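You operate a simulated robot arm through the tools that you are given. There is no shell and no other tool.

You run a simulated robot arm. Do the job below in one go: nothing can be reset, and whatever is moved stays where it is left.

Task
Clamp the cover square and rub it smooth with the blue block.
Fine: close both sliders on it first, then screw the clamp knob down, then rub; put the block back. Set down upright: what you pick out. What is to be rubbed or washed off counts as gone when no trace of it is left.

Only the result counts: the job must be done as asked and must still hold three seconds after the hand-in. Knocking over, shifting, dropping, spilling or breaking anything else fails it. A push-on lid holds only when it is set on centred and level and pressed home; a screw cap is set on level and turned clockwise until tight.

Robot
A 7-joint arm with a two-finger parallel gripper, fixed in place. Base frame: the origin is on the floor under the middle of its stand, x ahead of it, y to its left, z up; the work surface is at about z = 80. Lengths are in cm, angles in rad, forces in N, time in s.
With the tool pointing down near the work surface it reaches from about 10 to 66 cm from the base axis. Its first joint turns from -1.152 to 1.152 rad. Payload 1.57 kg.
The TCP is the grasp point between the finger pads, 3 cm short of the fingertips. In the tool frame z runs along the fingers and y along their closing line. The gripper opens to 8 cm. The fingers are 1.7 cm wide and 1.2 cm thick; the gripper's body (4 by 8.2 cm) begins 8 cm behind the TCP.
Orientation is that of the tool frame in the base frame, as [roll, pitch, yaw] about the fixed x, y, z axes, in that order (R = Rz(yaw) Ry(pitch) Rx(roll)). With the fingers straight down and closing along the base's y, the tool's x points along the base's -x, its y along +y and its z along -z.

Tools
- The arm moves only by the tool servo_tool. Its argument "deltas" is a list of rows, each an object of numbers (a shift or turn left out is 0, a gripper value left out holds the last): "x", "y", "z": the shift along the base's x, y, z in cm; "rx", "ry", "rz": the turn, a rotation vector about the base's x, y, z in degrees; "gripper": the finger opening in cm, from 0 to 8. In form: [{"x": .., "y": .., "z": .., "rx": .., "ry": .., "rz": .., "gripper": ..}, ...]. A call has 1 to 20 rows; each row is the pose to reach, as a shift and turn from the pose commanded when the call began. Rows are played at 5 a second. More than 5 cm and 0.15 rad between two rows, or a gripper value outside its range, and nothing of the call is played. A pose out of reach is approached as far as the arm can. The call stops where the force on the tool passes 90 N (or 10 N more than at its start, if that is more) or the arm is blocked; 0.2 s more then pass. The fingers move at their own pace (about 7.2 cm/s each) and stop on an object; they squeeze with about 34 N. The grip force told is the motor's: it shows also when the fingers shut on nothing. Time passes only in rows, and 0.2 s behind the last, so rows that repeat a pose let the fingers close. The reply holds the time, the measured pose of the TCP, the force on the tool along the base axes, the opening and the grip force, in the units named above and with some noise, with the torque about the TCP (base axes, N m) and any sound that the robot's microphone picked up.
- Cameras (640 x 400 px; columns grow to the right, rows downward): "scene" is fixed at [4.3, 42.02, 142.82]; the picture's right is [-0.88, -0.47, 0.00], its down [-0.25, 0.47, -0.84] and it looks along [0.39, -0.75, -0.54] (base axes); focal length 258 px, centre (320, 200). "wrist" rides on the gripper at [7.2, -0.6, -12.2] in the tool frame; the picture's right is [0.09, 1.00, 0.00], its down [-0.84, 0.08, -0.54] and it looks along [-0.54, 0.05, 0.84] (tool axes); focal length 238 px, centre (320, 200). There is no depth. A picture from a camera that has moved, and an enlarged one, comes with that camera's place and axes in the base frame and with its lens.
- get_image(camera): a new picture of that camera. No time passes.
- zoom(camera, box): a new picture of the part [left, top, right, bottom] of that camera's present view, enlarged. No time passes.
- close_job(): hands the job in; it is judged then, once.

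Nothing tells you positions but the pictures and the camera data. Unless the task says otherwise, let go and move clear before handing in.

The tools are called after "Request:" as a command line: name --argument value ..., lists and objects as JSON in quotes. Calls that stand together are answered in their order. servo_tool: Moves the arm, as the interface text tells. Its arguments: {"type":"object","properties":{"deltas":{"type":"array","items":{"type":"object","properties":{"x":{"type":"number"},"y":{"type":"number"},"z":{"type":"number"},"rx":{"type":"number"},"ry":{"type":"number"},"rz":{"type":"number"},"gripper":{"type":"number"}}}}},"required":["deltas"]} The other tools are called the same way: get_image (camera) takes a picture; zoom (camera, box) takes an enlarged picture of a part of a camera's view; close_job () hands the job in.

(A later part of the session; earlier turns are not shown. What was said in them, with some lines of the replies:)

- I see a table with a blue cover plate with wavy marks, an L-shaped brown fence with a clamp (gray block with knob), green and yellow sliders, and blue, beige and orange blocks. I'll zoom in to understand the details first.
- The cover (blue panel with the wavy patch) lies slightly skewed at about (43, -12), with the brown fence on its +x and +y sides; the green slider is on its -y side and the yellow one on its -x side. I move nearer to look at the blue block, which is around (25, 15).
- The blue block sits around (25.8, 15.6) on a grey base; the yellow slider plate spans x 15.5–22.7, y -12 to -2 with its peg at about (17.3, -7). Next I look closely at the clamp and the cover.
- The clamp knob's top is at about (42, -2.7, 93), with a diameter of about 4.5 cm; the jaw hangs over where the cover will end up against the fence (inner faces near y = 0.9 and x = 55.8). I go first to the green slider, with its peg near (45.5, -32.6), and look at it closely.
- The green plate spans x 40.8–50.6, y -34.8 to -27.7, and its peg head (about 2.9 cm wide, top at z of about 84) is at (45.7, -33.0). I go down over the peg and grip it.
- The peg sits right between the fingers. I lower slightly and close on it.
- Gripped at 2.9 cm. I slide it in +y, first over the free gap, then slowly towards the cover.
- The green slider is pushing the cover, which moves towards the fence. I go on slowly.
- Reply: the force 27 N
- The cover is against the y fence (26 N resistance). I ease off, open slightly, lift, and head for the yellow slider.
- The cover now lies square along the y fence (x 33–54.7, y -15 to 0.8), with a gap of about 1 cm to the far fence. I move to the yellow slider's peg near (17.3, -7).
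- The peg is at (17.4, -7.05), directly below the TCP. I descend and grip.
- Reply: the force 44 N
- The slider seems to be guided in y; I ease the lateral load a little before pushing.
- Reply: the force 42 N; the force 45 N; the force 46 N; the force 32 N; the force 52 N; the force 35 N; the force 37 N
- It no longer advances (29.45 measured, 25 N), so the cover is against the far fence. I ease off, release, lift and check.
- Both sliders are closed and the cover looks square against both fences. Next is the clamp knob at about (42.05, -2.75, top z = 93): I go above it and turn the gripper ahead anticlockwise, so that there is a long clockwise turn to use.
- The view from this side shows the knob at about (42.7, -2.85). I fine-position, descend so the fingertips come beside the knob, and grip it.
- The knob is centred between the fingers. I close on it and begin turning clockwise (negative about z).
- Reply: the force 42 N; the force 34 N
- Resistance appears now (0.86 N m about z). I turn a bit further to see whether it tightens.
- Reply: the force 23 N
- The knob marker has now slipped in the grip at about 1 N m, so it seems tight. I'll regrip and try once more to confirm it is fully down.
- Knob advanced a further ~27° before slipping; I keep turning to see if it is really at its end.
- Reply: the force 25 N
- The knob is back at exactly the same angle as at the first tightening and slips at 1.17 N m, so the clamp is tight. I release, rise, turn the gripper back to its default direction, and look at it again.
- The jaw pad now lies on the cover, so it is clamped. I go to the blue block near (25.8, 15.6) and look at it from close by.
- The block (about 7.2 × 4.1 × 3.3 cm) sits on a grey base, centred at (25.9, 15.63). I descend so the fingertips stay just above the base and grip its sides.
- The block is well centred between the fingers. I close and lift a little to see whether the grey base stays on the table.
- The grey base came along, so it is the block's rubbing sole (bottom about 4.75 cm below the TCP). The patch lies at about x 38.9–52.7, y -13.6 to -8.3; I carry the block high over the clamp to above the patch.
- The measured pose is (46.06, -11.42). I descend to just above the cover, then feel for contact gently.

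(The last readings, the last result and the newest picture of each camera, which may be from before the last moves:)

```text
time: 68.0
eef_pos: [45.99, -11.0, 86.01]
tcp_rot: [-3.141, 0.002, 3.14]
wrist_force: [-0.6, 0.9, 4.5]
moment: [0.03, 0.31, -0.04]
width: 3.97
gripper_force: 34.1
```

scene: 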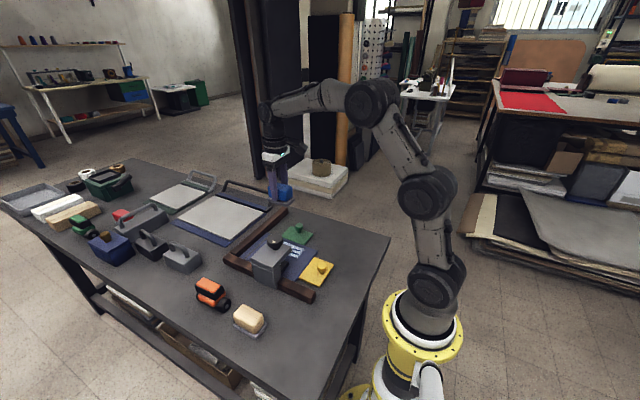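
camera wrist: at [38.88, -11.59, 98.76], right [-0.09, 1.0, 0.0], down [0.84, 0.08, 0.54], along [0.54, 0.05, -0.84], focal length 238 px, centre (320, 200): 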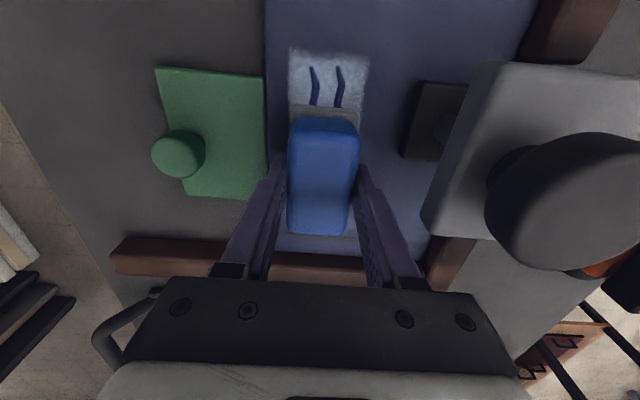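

Contact at about z = 86.0. I press slightly more and rub along x at this y.

Request:
servo_tool --deltas '[{"z": -0.15}, {"x": 1, "z": -0.15}, {"x": 2, "z": -0.15}, {"x": 3, "z": -0.15}, {"x": 4, "z": -0.15}, {"x": 4.6, "z": -0.15}, {"x": 3.6, "z": -0.15}, {"x": 2.4, "z": -0.15}, {"x": 1.2, "z": -0.15}, {"x": 0, "z": -0.15}, {"x": -1.2, "z": -0.15}, {"x": -2.4, "z": -0.15}, {"x": -3.6, "z": -0.15}, {"x": -4.8, "z": -0.15}, {"x": -4.8, "z": -0.15}]'

Request:
get_image --camera "wrist"

Request:
zoom --camera "scene" --box '[220, 180, 348, 290]'

```text
time: 71.2
eef_pos: [41.06, -11.01, 85.98]
tcp_rot: [-3.141, -0.001, 3.142]
wrist_force: [3.8, 0.3, 9.5]
moment: [-0.04, -0.65, 0.02]
width: 3.97
gripper_force: 34.4
```

```text
taken
camera wrist: at [33.89, -11.77, 98.17], right [-0.09, 1.0, 0.0], down [0.84, 0.08, 0.54], along [0.54, 0.05, -0.84], focal length 238 px, centre (320, 200)
```

wrist: 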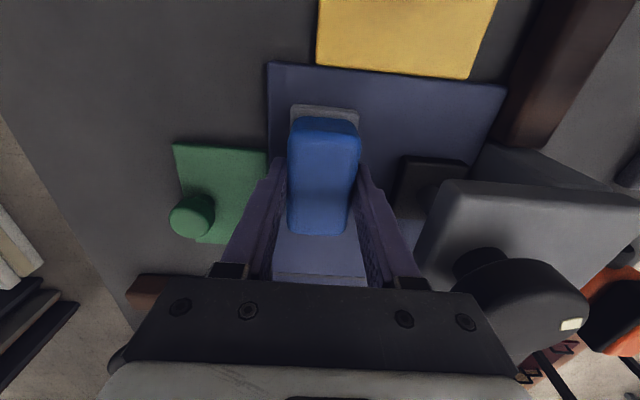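

```text
3.64 times, centred on (284, 235) of scene
camera zoom: at [4.3, 42.02, 142.82], right [-0.88, -0.47, 0.0], down [-0.25, 0.47, -0.84], along [0.39, -0.75, -0.54], focal length 937 px, centre (451, 73)
```

zoom: 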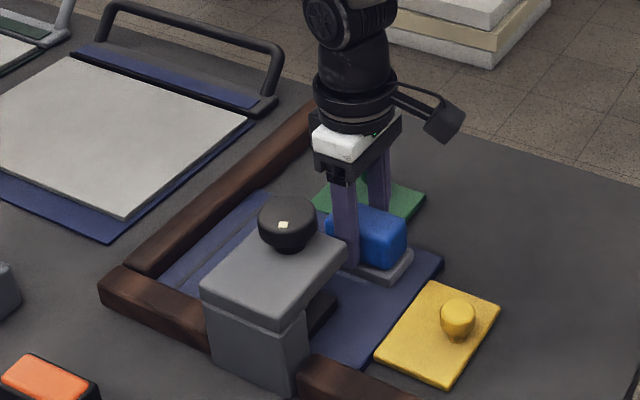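

The rubbed strip looks clean. I now rub the -y side and the +y side of the patch too, keeping clear of the clamp.

Request:
servo_tool --deltas '[{"y": -0.6}, {"y": -1.1}, {"x": 1.2, "y": -1.1}, {"x": 2.4, "y": -1.1}, {"x": 3.6, "y": -1.1}, {"x": 4.8, "y": -1.1}, {"x": 6, "y": -1.1}, {"x": 7.2, "y": -1.1}, {"x": 8.4, "y": -1.1}, {"x": 9.4, "y": -1.1}, {"x": 9.4, "y": -0.3}, {"x": 9.4, "y": 0.5}, {"x": 9.4, "y": 1.2}, {"x": 8.2, "y": 1.2}, {"x": 7, "y": 1.2}, {"x": 5.8, "y": 1.2}, {"x": 4.6, "y": 1.2}, {"x": 3.4, "y": 1.2}, {"x": 2.2, "y": 1.2}, {"x": 1, "y": 1.2}]'

Request:
servo_tool --deltas '[{"x": -1}, {"x": -1}]'

Request:
get_image --camera "wrist"

Request:
zoom --camera "scene" --box '[220, 180, 348, 290]'

```text
time: 75.4
eef_pos: [42.4, -9.79, 85.96]
tcp_rot: [-3.14, 0.003, -3.141]
wrist_force: [8.3, -0.4, 16.6]
moment: [0.13, 0.09, -0.06]
width: 3.95
gripper_force: 34.3
```

```text
time: 76.0
eef_pos: [41.4, -9.74, 85.94]
tcp_rot: [-3.14, 0.003, -3.14]
wrist_force: [8.0, 0.1, 16.4]
moment: [0.1, -0.03, -0.04]
width: 3.92
gripper_force: 33.9
```

```text
taken
camera wrist: at [34.09, -10.48, 98.09], right [-0.09, 1.0, 0.0], down [0.83, 0.08, 0.55], along [0.54, 0.05, -0.84], focal length 238 px, centre (320, 200)
```

wrist: 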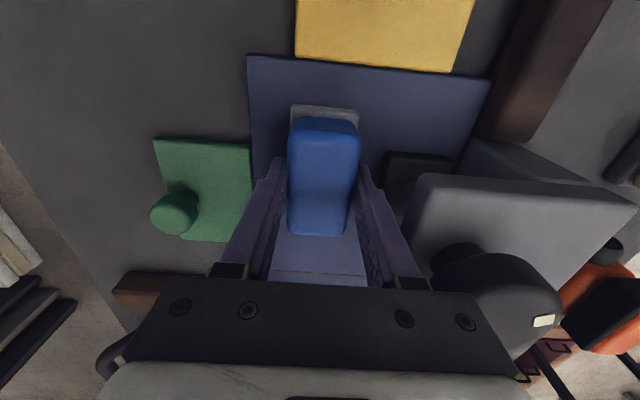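

```text
3.64 times, centred on (284, 235) of scene
camera zoom: at [4.3, 42.02, 142.82], right [-0.88, -0.47, 0.0], down [-0.25, 0.47, -0.84], along [0.39, -0.75, -0.54], focal length 937 px, centre (451, 73)
```

zoom: 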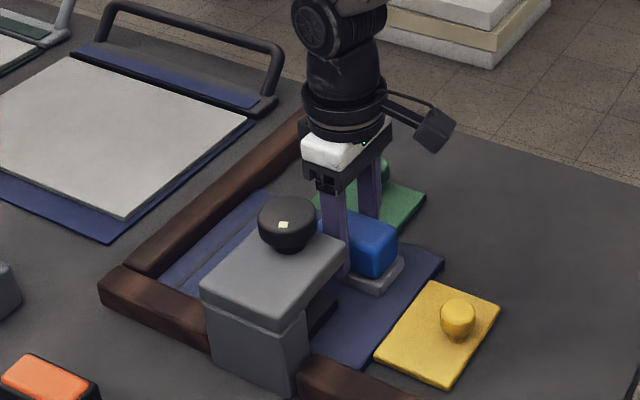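

No patch is visible around the block. I lift it and move aside to inspect the whole cover.

Request:
servo_tool --deltas '[{"z": 1}, {"z": 4}, {"z": 8}, {"z": 12}, {"z": 16}, {"z": 19}, {"x": -3, "y": 3, "z": 19}, {"x": -6, "y": 6, "z": 19}, {"x": -9, "y": 9, "z": 19}, {"x": -12, "y": 12, "z": 19}, {"x": -12, "y": 12, "z": 19}]'

Request:
get_image --camera "wrist"

Request:
zoom --camera "scene" --box '[220, 190, 348, 290]'

```text
time: 78.4
eef_pos: [29.24, 2.92, 104.91]
tcp_rot: [-3.141, 0.0, 3.14]
wrist_force: [-1.1, 0.9, -2.4]
moment: [-0.01, 0.01, -0.02]
width: 3.97
gripper_force: 34.3
```

```text
taken
camera wrist: at [22.02, 2.09, 117.08], right [-0.09, 1.0, 0.0], down [0.84, 0.08, 0.54], along [0.54, 0.05, -0.84], focal length 238 px, centre (320, 200)
```

wrist: 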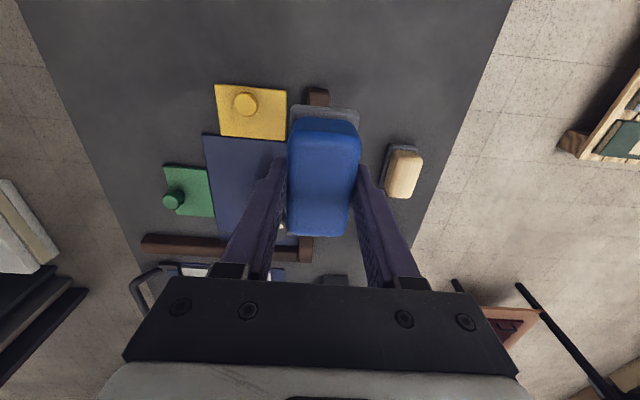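

```text
4.00 times, centred on (284, 240) of scene
camera zoom: at [4.3, 42.02, 142.82], right [-0.88, -0.47, 0.0], down [-0.25, 0.47, -0.84], along [0.39, -0.75, -0.54], focal length 1030 px, centre (464, 40)
```

zoom: 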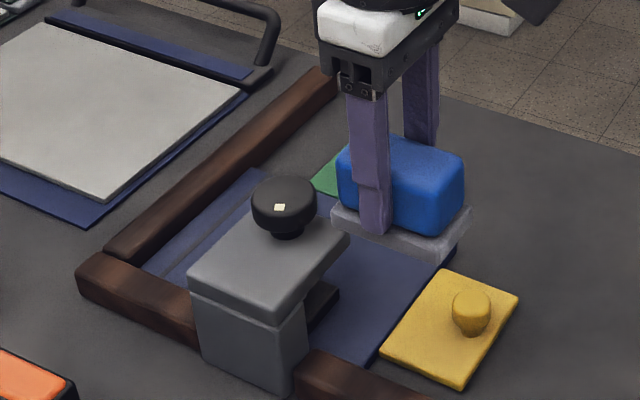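

Request:
servo_tool --deltas '[{"x": -1, "y": 4}, {"x": -2.2, "y": 8.4}, {"x": -3.4, "y": 12.8}, {"x": -3.4, "y": 12.8}]'

Request:
get_image --camera "wrist"

Request:
zoom --camera "scene" --box '[230, 210, 342, 290]'

Request:
zoom --camera "wrist" --box '[20, 80, 260, 280]'

```text
time: 79.4
eef_pos: [25.8, 15.43, 105.09]
tcp_rot: [-3.141, -0.001, 3.138]
wrist_force: [-0.4, 0.5, -1.7]
moment: [-0.01, -0.02, 0.01]
width: 3.94
gripper_force: 33.9
```

```text
taken
camera wrist: at [18.59, 14.71, 117.25], right [-0.09, 1.0, 0.0], down [0.84, 0.08, 0.54], along [0.54, 0.05, -0.84], focal length 238 px, centre (320, 200)
```

wrist: 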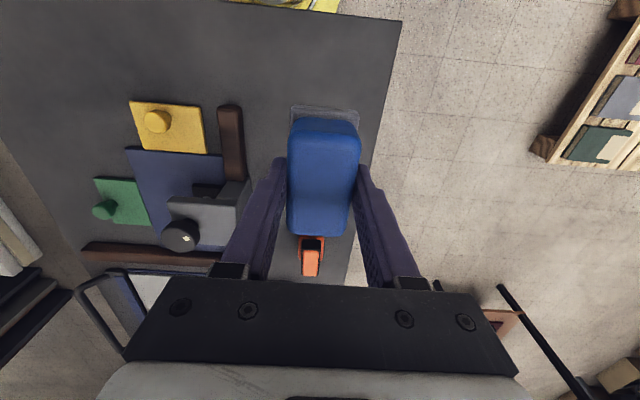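

```text
5.00 times, centred on (286, 250) of scene
camera zoom: at [4.3, 42.02, 142.82], right [-0.88, -0.47, 0.0], down [-0.25, 0.47, -0.84], along [0.39, -0.75, -0.54], focal length 1288 px, centre (490, -50)
```

zoom: 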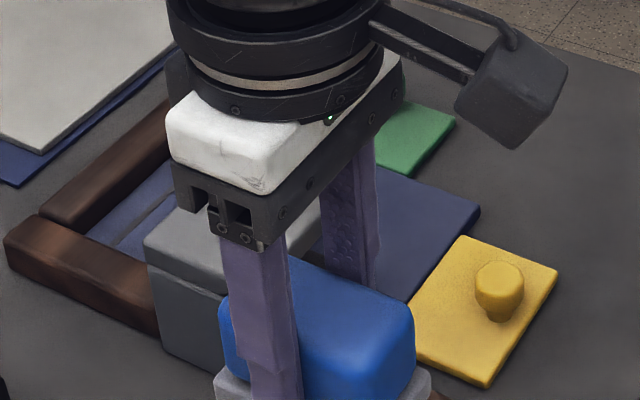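

```text
2.00 times, centred on (140, 180) of wrist
camera zoom: at [18.59, 14.71, 117.25], right [-0.09, 1.0, 0.0], down [0.84, 0.08, 0.54], along [0.54, 0.05, -0.84], focal length 477 px, centre (680, 240)
```

zoom: 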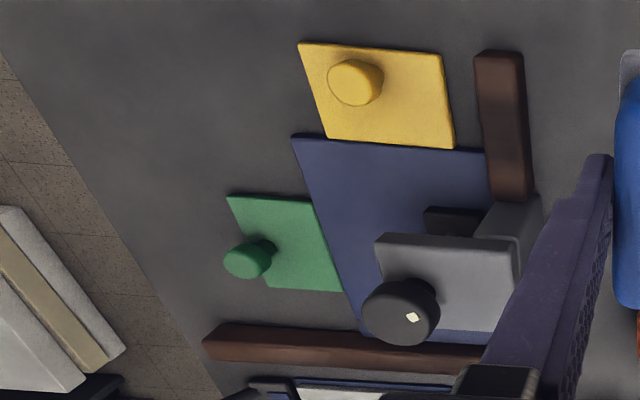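

The patch looks gone from here, but I want a closer, unobstructed look for faint traces before putting the block back, so I move to the -y side at a height.

Request:
servo_tool --deltas '[{"x": 0.5, "y": -4.8, "z": 1}, {"x": 1, "y": -9.6, "z": 2}, {"x": 1.5, "y": -14.4, "z": 3}, {"x": 2, "y": -19.2, "z": 3}, {"x": 2.5, "y": -24, "z": 3}, {"x": 3, "y": -28.8, "z": 3}, {"x": 3.5, "y": -33.6, "z": 3}, {"x": 4, "y": -38.4, "z": 3}, {"x": 4.2, "y": -43, "z": 3}, {"x": 4.2, "y": -43, "z": 3}]'

Request:
get_image --camera "wrist"

Request:
zoom --camera "scene" --box '[230, 210, 342, 290]'

```text
time: 81.6
eef_pos: [30.07, -28.15, 107.64]
tcp_rot: [-3.141, 0.0, -3.142]
wrist_force: [0.3, -0.7, -1.0]
moment: [-0.01, 0.0, 0.02]
width: 3.95
gripper_force: 33.5
```

```text
taken
camera wrist: at [22.74, -28.85, 119.88], right [-0.09, 1.0, 0.0], down [0.84, 0.08, 0.54], along [0.54, 0.05, -0.84], focal length 238 px, centre (320, 200)
```

wrist: 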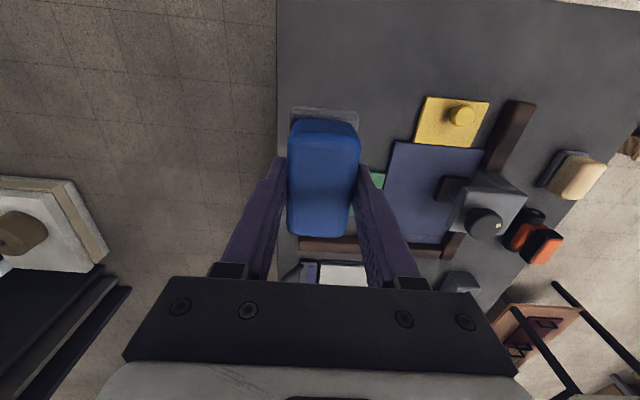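

```text
5.00 times, centred on (286, 250) of scene
camera zoom: at [4.31, 42.01, 142.82], right [-0.88, -0.47, 0.0], down [-0.25, 0.47, -0.84], along [0.39, -0.75, -0.54], focal length 1288 px, centre (490, -50)
```

zoom: 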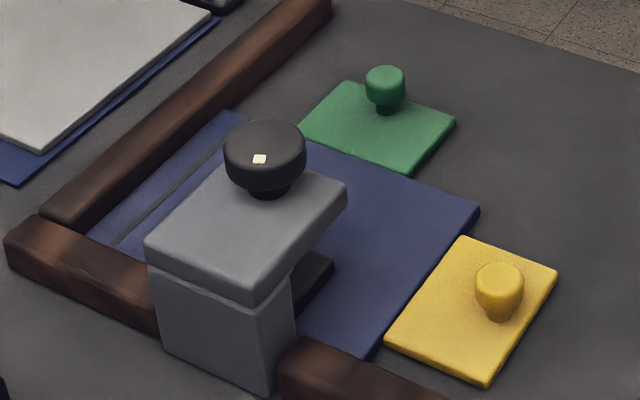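

Request:
zoom --camera "wrist" --box '[370, 120, 498, 250]'

Request:
zoom --camera "scene" --box '[280, 230, 330, 270]'

```text
3.08 times, centred on (434, 185) of wrist
camera zoom: at [22.74, -28.85, 119.88], right [-0.09, 1.0, 0.0], down [0.84, 0.08, 0.54], along [0.54, 0.05, -0.84], focal length 733 px, centre (-31, 246)
```

zoom: 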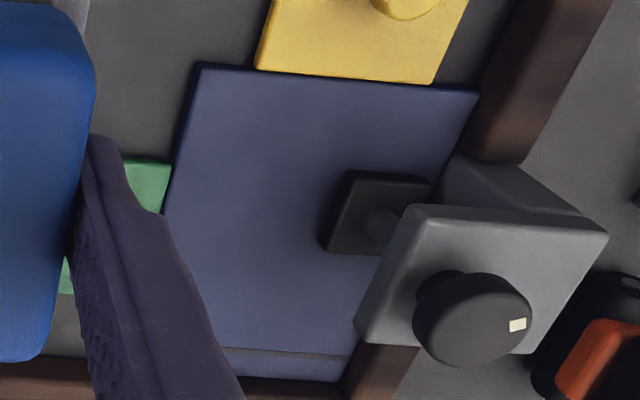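

```text
10.00 times, centred on (305, 250) of scene
camera zoom: at [4.31, 42.01, 142.82], right [-0.88, -0.47, 0.0], down [-0.25, 0.47, -0.84], along [0.39, -0.75, -0.54], focal length 2576 px, centre (470, -300)
```

zoom: 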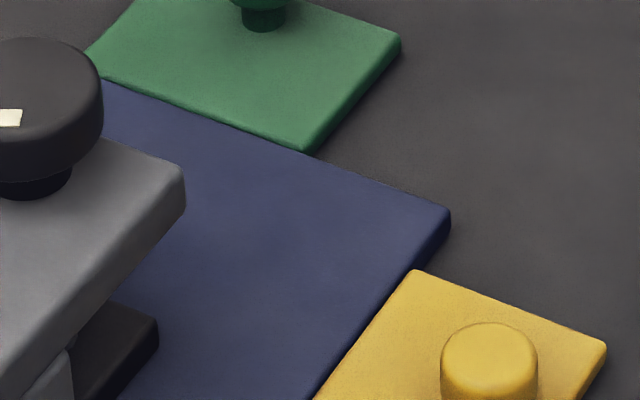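

No trace is seen in the visible part. I shift a bit to see the part of the cover that was hidden by the finger.

Request:
servo_tool --deltas '[{"x": 4, "y": -1}, {"x": 8, "y": -2}, {"x": 11, "y": -3}, {"x": 11, "y": -3}]'

Request:
zoom --camera "wrist" --box '[370, 60, 530, 220]'

```text
time: 82.6
eef_pos: [40.92, -30.99, 107.92]
tcp_rot: [3.141, 0.001, 3.142]
wrist_force: [0.1, -0.2, -1.9]
moment: [-0.02, -0.03, -0.01]
width: 3.95
gripper_force: 33.7
```

```text
2.50 times, centred on (450, 140) of wrist
camera zoom: at [33.69, -31.74, 120.1], right [-0.09, 1.0, 0.0], down [0.84, 0.08, 0.54], along [0.54, 0.05, -0.84], focal length 596 px, centre (-5, 350)
```

zoom: 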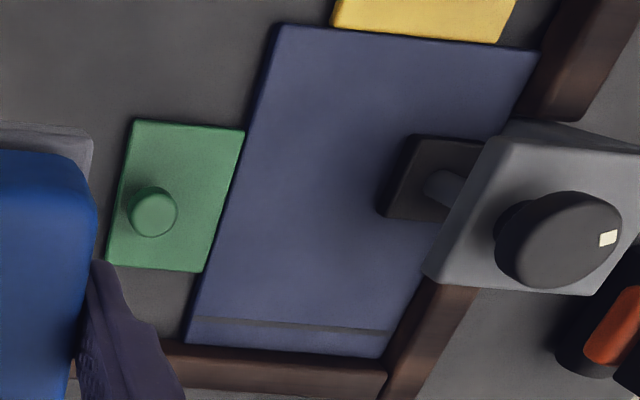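

The cover is fully clean, clamped and square. Now I carry the block back to its place at (25.8, 15.7), staying high on the way.

Request:
servo_tool --deltas '[{"x": -1.3, "y": 4}, {"x": -2.6, "y": 8}, {"x": -3.9, "y": 12}, {"x": -5.2, "y": 16}, {"x": -6.5, "y": 20}, {"x": -7.8, "y": 24}, {"x": -9.1, "y": 28}, {"x": -10.4, "y": 32}, {"x": -11.7, "y": 36}, {"x": -13, "y": 40}, {"x": -14.3, "y": 44}, {"x": -15.05, "y": 46.7}, {"x": -15.05, "y": 46.7, "z": -4}, {"x": -15.05, "y": 46.7, "z": -8}, {"x": -15.05, "y": 46.7, "z": -12}, {"x": -15.05, "y": 46.7, "z": -16}, {"x": -15.05, "y": 46.7, "z": -16}]'

Request:
get_image --camera "wrist"

Request:
zoom --camera "scene" --box '[240, 280, 340, 362]'

```text
time: 86.2
eef_pos: [25.81, 15.61, 91.94]
tcp_rot: [-3.141, 0.0, -3.141]
wrist_force: [0.1, 0.5, -1.1]
moment: [-0.04, 0.01, 0.0]
width: 3.95
gripper_force: 33.9
```

```text
taken
camera wrist: at [18.62, 14.89, 104.18], right [-0.09, 1.0, 0.0], down [0.84, 0.08, 0.54], along [0.54, 0.05, -0.84], focal length 238 px, centre (320, 200)
```

wrist: 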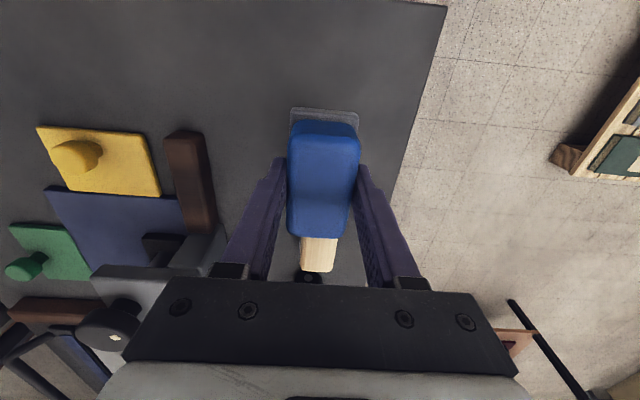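

```text
4.88 times, centred on (290, 321) of scene
camera zoom: at [4.31, 42.02, 142.82], right [-0.88, -0.47, 0.0], down [-0.25, 0.47, -0.84], along [0.39, -0.75, -0.54], focal length 1256 px, centre (466, -390)
```

zoom: 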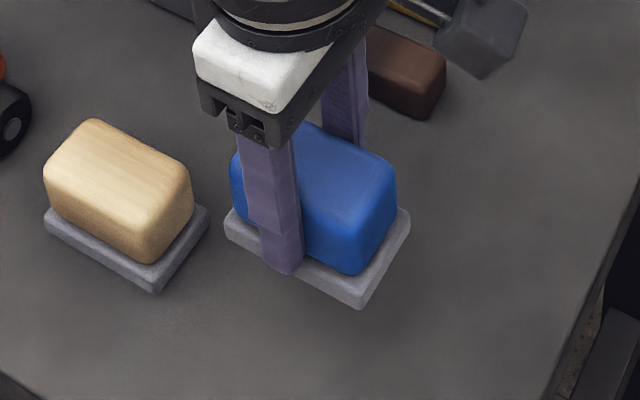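

Request:
servo_tool --deltas '[{"x": 0.03, "y": 0.13, "z": -2}, {"x": 0.03, "y": 0.13, "z": -4}, {"x": 0.03, "y": 0.13, "z": -5.5}, {"x": 0.03, "y": 0.13, "z": -6.4}, {"x": 0.03, "y": 0.13, "z": -6.8}, {"x": 0.03, "y": 0.13, "z": -6.8}]'

Request:
zoom --camera "wrist" --box '[256, 95, 400, 255]'

Request:
zoom --camera "scene" --box '[240, 280, 340, 362]'

```text
time: 87.6
eef_pos: [26.03, 15.77, 85.06]
tcp_rot: [3.141, -0.001, 3.141]
wrist_force: [0.4, -0.1, -1.6]
moment: [0.01, 0.04, 0.01]
width: 3.96
gripper_force: 33.8
```

```text
2.50 times, centred on (328, 175) of wrist
camera zoom: at [18.8, 15.08, 97.29], right [-0.09, 1.0, 0.0], down [0.84, 0.08, 0.54], along [0.54, 0.05, -0.84], focal length 596 px, centre (300, 262)
```

zoom: 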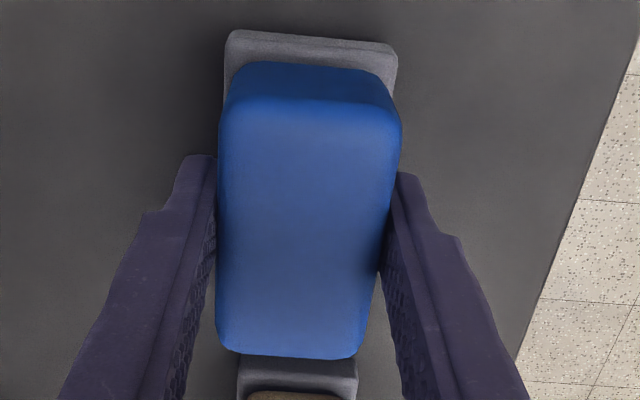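

```text
4.88 times, centred on (290, 321) of scene
camera zoom: at [4.31, 42.02, 142.82], right [-0.88, -0.47, 0.0], down [-0.25, 0.47, -0.84], along [0.39, -0.75, -0.54], focal length 1256 px, centre (466, -390)
```

zoom: 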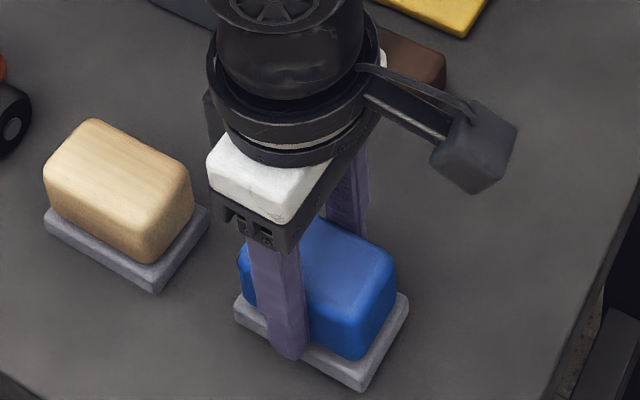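

The block shifted about 0.2 cm in the grip during rubbing, so I correct for that, then lower to contact and release.

Request:
servo_tool --deltas '[{"x": -0.15, "y": -0.03}, {"x": -0.3, "y": -0.06}, {"x": -0.3, "y": -0.06, "z": -0.1}, {"x": -0.3, "y": -0.06, "z": -0.2}, {"x": -0.3, "y": -0.06, "z": -0.28}, {"x": -0.3, "y": -0.06, "z": -0.28}]'

Request:
zoom --camera "scene" --box '[256, 300, 336, 362]'

```text
time: 89.0
eef_pos: [25.63, 15.74, 84.81]
tcp_rot: [3.141, 0.001, -3.14]
wrist_force: [0.3, -1.1, -1.1]
moment: [0.02, -0.01, 0.01]
width: 3.96
gripper_force: 33.9
```

```text
6.45 times, centred on (296, 331) of scene
camera zoom: at [4.31, 42.02, 142.82], right [-0.88, -0.47, 0.0], down [-0.25, 0.47, -0.84], along [0.39, -0.75, -0.54], focal length 1662 px, centre (475, -645)
```

zoom: 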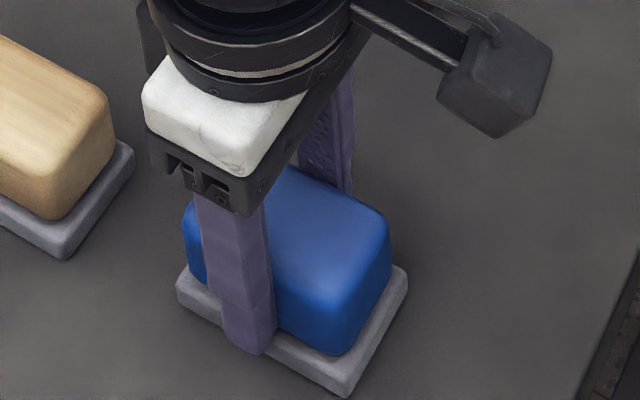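

The position matches the original view almost exactly. I lower the last bit until the table carries the block.

Request:
servo_tool --deltas '[{"z": -0.06}, {"z": -0.12}, {"z": -0.12}]'

```text
time: 89.8
eef_pos: [25.8, 15.7, 84.73]
tcp_rot: [-3.141, 0.0, 3.142]
wrist_force: [-6.6, -1.5, 15.6]
moment: [-0.11, -0.37, -0.08]
width: 3.95
gripper_force: 34.1
```

Request:
servo_tool --deltas '[{"z": 0.1}, {"z": 0.1, "gripper": 4.6}, {"z": 0.1, "gripper": 5.5}, {"z": 0.1, "gripper": 6.5}, {"z": 0.1, "gripper": 6.5}]'

Request:
zoom --camera "scene" --box '[256, 300, 336, 362]'

Request:
zoom --camera "wrist" --box '[256, 95, 400, 255]'

```text
time: 91.0
eef_pos: [25.71, 15.7, 84.87]
tcp_rot: [-3.141, -0.001, 3.141]
wrist_force: [-0.2, 0.5, -0.1]
moment: [0.0, -0.02, -0.02]
width: 6.5
gripper_force: 0.2
```

```text
6.45 times, centred on (296, 331) of scene
camera zoom: at [4.3, 42.02, 142.82], right [-0.88, -0.47, 0.0], down [-0.25, 0.47, -0.84], along [0.39, -0.75, -0.54], focal length 1662 px, centre (475, -645)
```

zoom: 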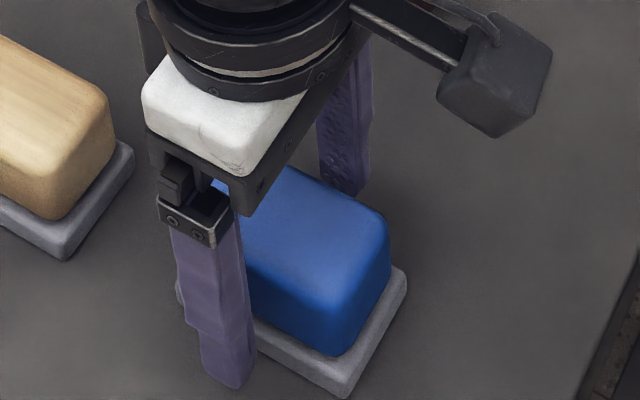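

```text
2.50 times, centred on (328, 175) of wrist
camera zoom: at [18.49, 15.01, 96.96], right [-0.09, 1.0, 0.0], down [0.84, 0.08, 0.54], along [0.54, 0.05, -0.84], focal length 596 px, centre (300, 262)
```

zoom: 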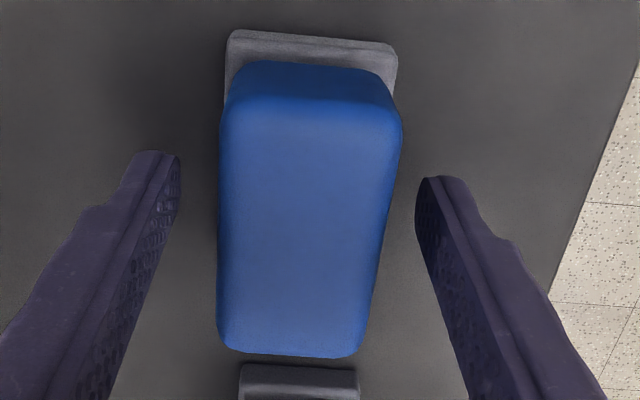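

The block stands upright and free in its original place. I rise clear and do a final check of everything.

Request:
servo_tool --deltas '[{"z": 2, "gripper": 7}, {"z": 6, "gripper": 7}, {"z": 10}, {"z": 14}, {"z": 18}, {"z": 22}, {"z": 26}, {"x": 3, "y": -3, "z": 30}, {"x": 6, "y": -6, "z": 34}, {"x": 9, "y": -10, "z": 36}, {"x": 9, "y": -14, "z": 38}, {"x": 9, "y": -18, "z": 38}, {"x": 9, "y": -22, "z": 38}, {"x": 9, "y": -22, "z": 38}]'

Request:
get_image --camera "scene"

Request:
get_image --camera "wrist"

Request:
zoom --camera "scene" --box '[200, 190, 400, 365]'

Request:
zoom --camera "wrist" --box '[200, 20, 480, 195]'

```text
refused: row 8 steps farther than a row can; nothing moved
```

```text
taken
```

scene: 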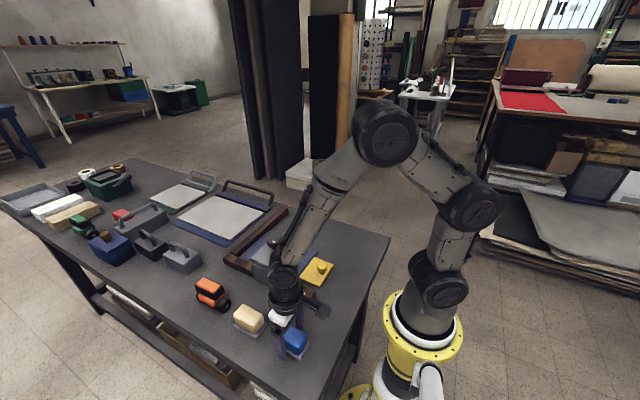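

```text
taken
camera wrist: at [18.49, 15.01, 96.96], right [-0.09, 1.0, 0.0], down [0.84, 0.08, 0.54], along [0.54, 0.05, -0.84], focal length 238 px, centre (320, 200)
```

wrist: 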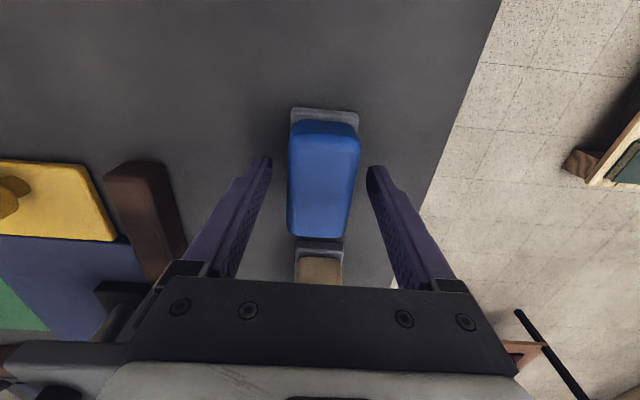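

```text
2.29 times, centred on (300, 278) of scene
camera zoom: at [4.3, 42.02, 142.82], right [-0.88, -0.47, 0.0], down [-0.25, 0.47, -0.84], along [0.39, -0.75, -0.54], focal length 589 px, centre (366, 23)
```

zoom: 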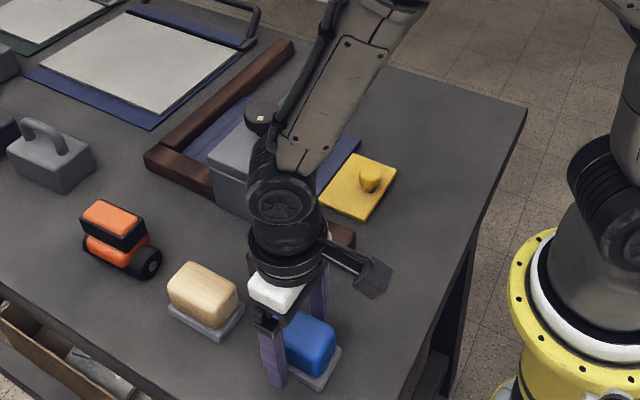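

```text
2.29 times, centred on (340, 108) of wrist
camera zoom: at [18.49, 15.01, 96.96], right [-0.09, 1.0, 0.0], down [0.84, 0.08, 0.54], along [0.54, 0.05, -0.84], focal length 545 px, centre (274, 411)
```

zoom: 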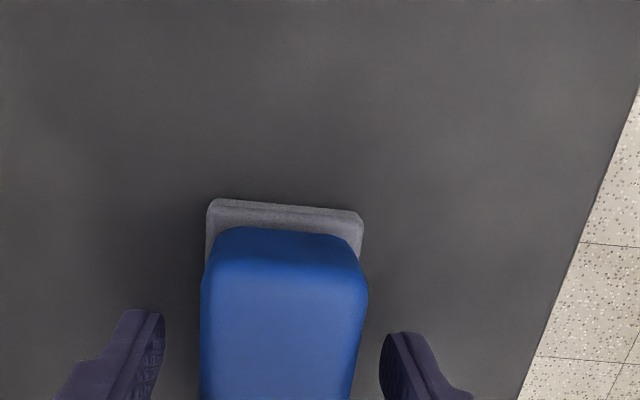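

The last move was refused because a step was too long, so the arm is still open around the block, which stands in place. I rise with shorter steps.

Request:
servo_tool --deltas '[{"z": 2, "gripper": 7}, {"z": 6, "gripper": 7}, {"z": 10}, {"z": 14}, {"z": 18}, {"z": 22}, {"z": 26}, {"x": 2, "y": -2, "z": 29}, {"x": 4, "y": -4, "z": 32}, {"x": 6, "y": -6, "z": 35}, {"x": 8, "y": -9, "z": 37}, {"x": 9, "y": -12, "z": 38}, {"x": 9, "y": -16, "z": 38}, {"x": 9, "y": -20, "z": 38}, {"x": 9, "y": -20, "z": 38}]'

Request:
get_image --camera "scene"

Request:
zoom --camera "scene" --box '[200, 190, 400, 365]'

Request:
zoom --camera "wrist" --box '[200, 20, 480, 195]'

```text
time: 94.2
eef_pos: [34.46, -4.3, 123.1]
tcp_rot: [-3.142, 0.0, 3.141]
wrist_force: [0.0, 0.3, 0.0]
moment: [-0.03, 0.02, 0.0]
width: 7.0
gripper_force: 0.1
```

```text
taken
```

scene: 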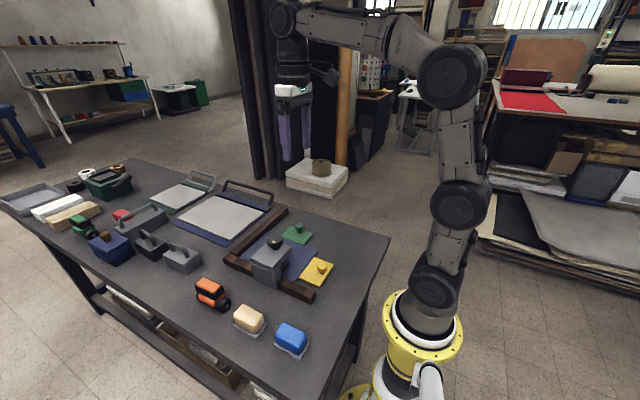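

```text
2.29 times, centred on (300, 278) of scene
camera zoom: at [4.31, 42.01, 142.82], right [-0.88, -0.47, 0.0], down [-0.25, 0.47, -0.84], along [0.39, -0.75, -0.54], focal length 589 px, centre (366, 23)
```

zoom: 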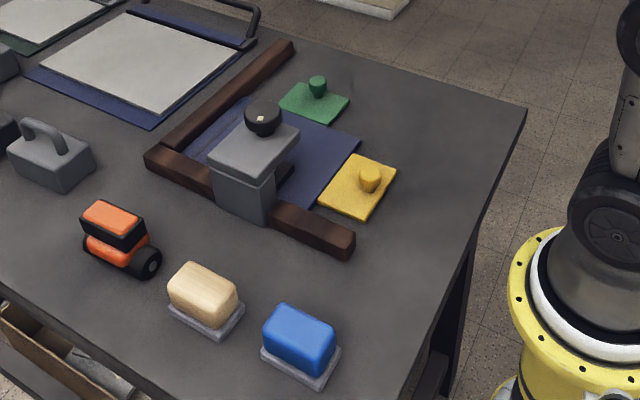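

```text
2.29 times, centred on (340, 108) of wrist
camera zoom: at [27.23, -5.01, 135.26], right [-0.09, 1.0, 0.0], down [0.84, 0.08, 0.54], along [0.54, 0.05, -0.84], focal length 545 px, centre (274, 411)
```

zoom: 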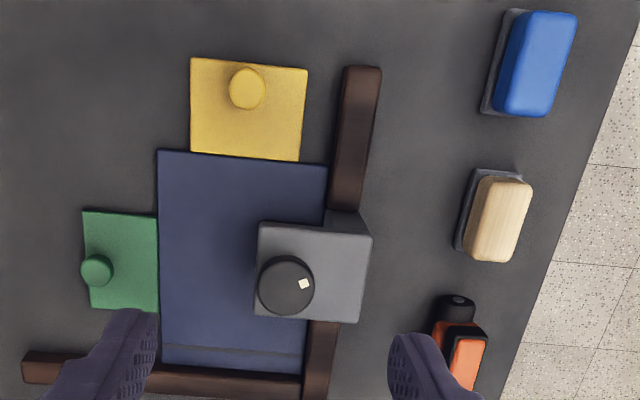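

The cover is square against both fences with both sliders closed on it. The clamp jaw is down on it, the patch is gone without a trace, and the blue block stands upright back in its place with the arm clear. I hand in.

Request:
close_job

```text
The job is handed in.
```

The cover is clamped square and rubbed smooth, and the job is handed in. I don't know the verdict, since the reply only confirmed the hand-in.

- **Sliders:** I closed green, then yellow, on the cover. It sits flush against both fences.
- **Clamp:** I turned the knob clockwise until it would go no further and the fingers slipped on it. Then I gripped it again, and it stopped at the same angle. The jaw is down on the cover.
- **Rubbing:** I rubbed the whole wavy patch with the blue block. A close look from the side and from above afterwards showed no trace of it.
- **Block:** It stands upright where I found it. It shifted about 0.2 cm in the grip while rubbing, and I allowed for that when setting it down.

I saw nothing else on the table moved or knocked over, and the arm is clear.
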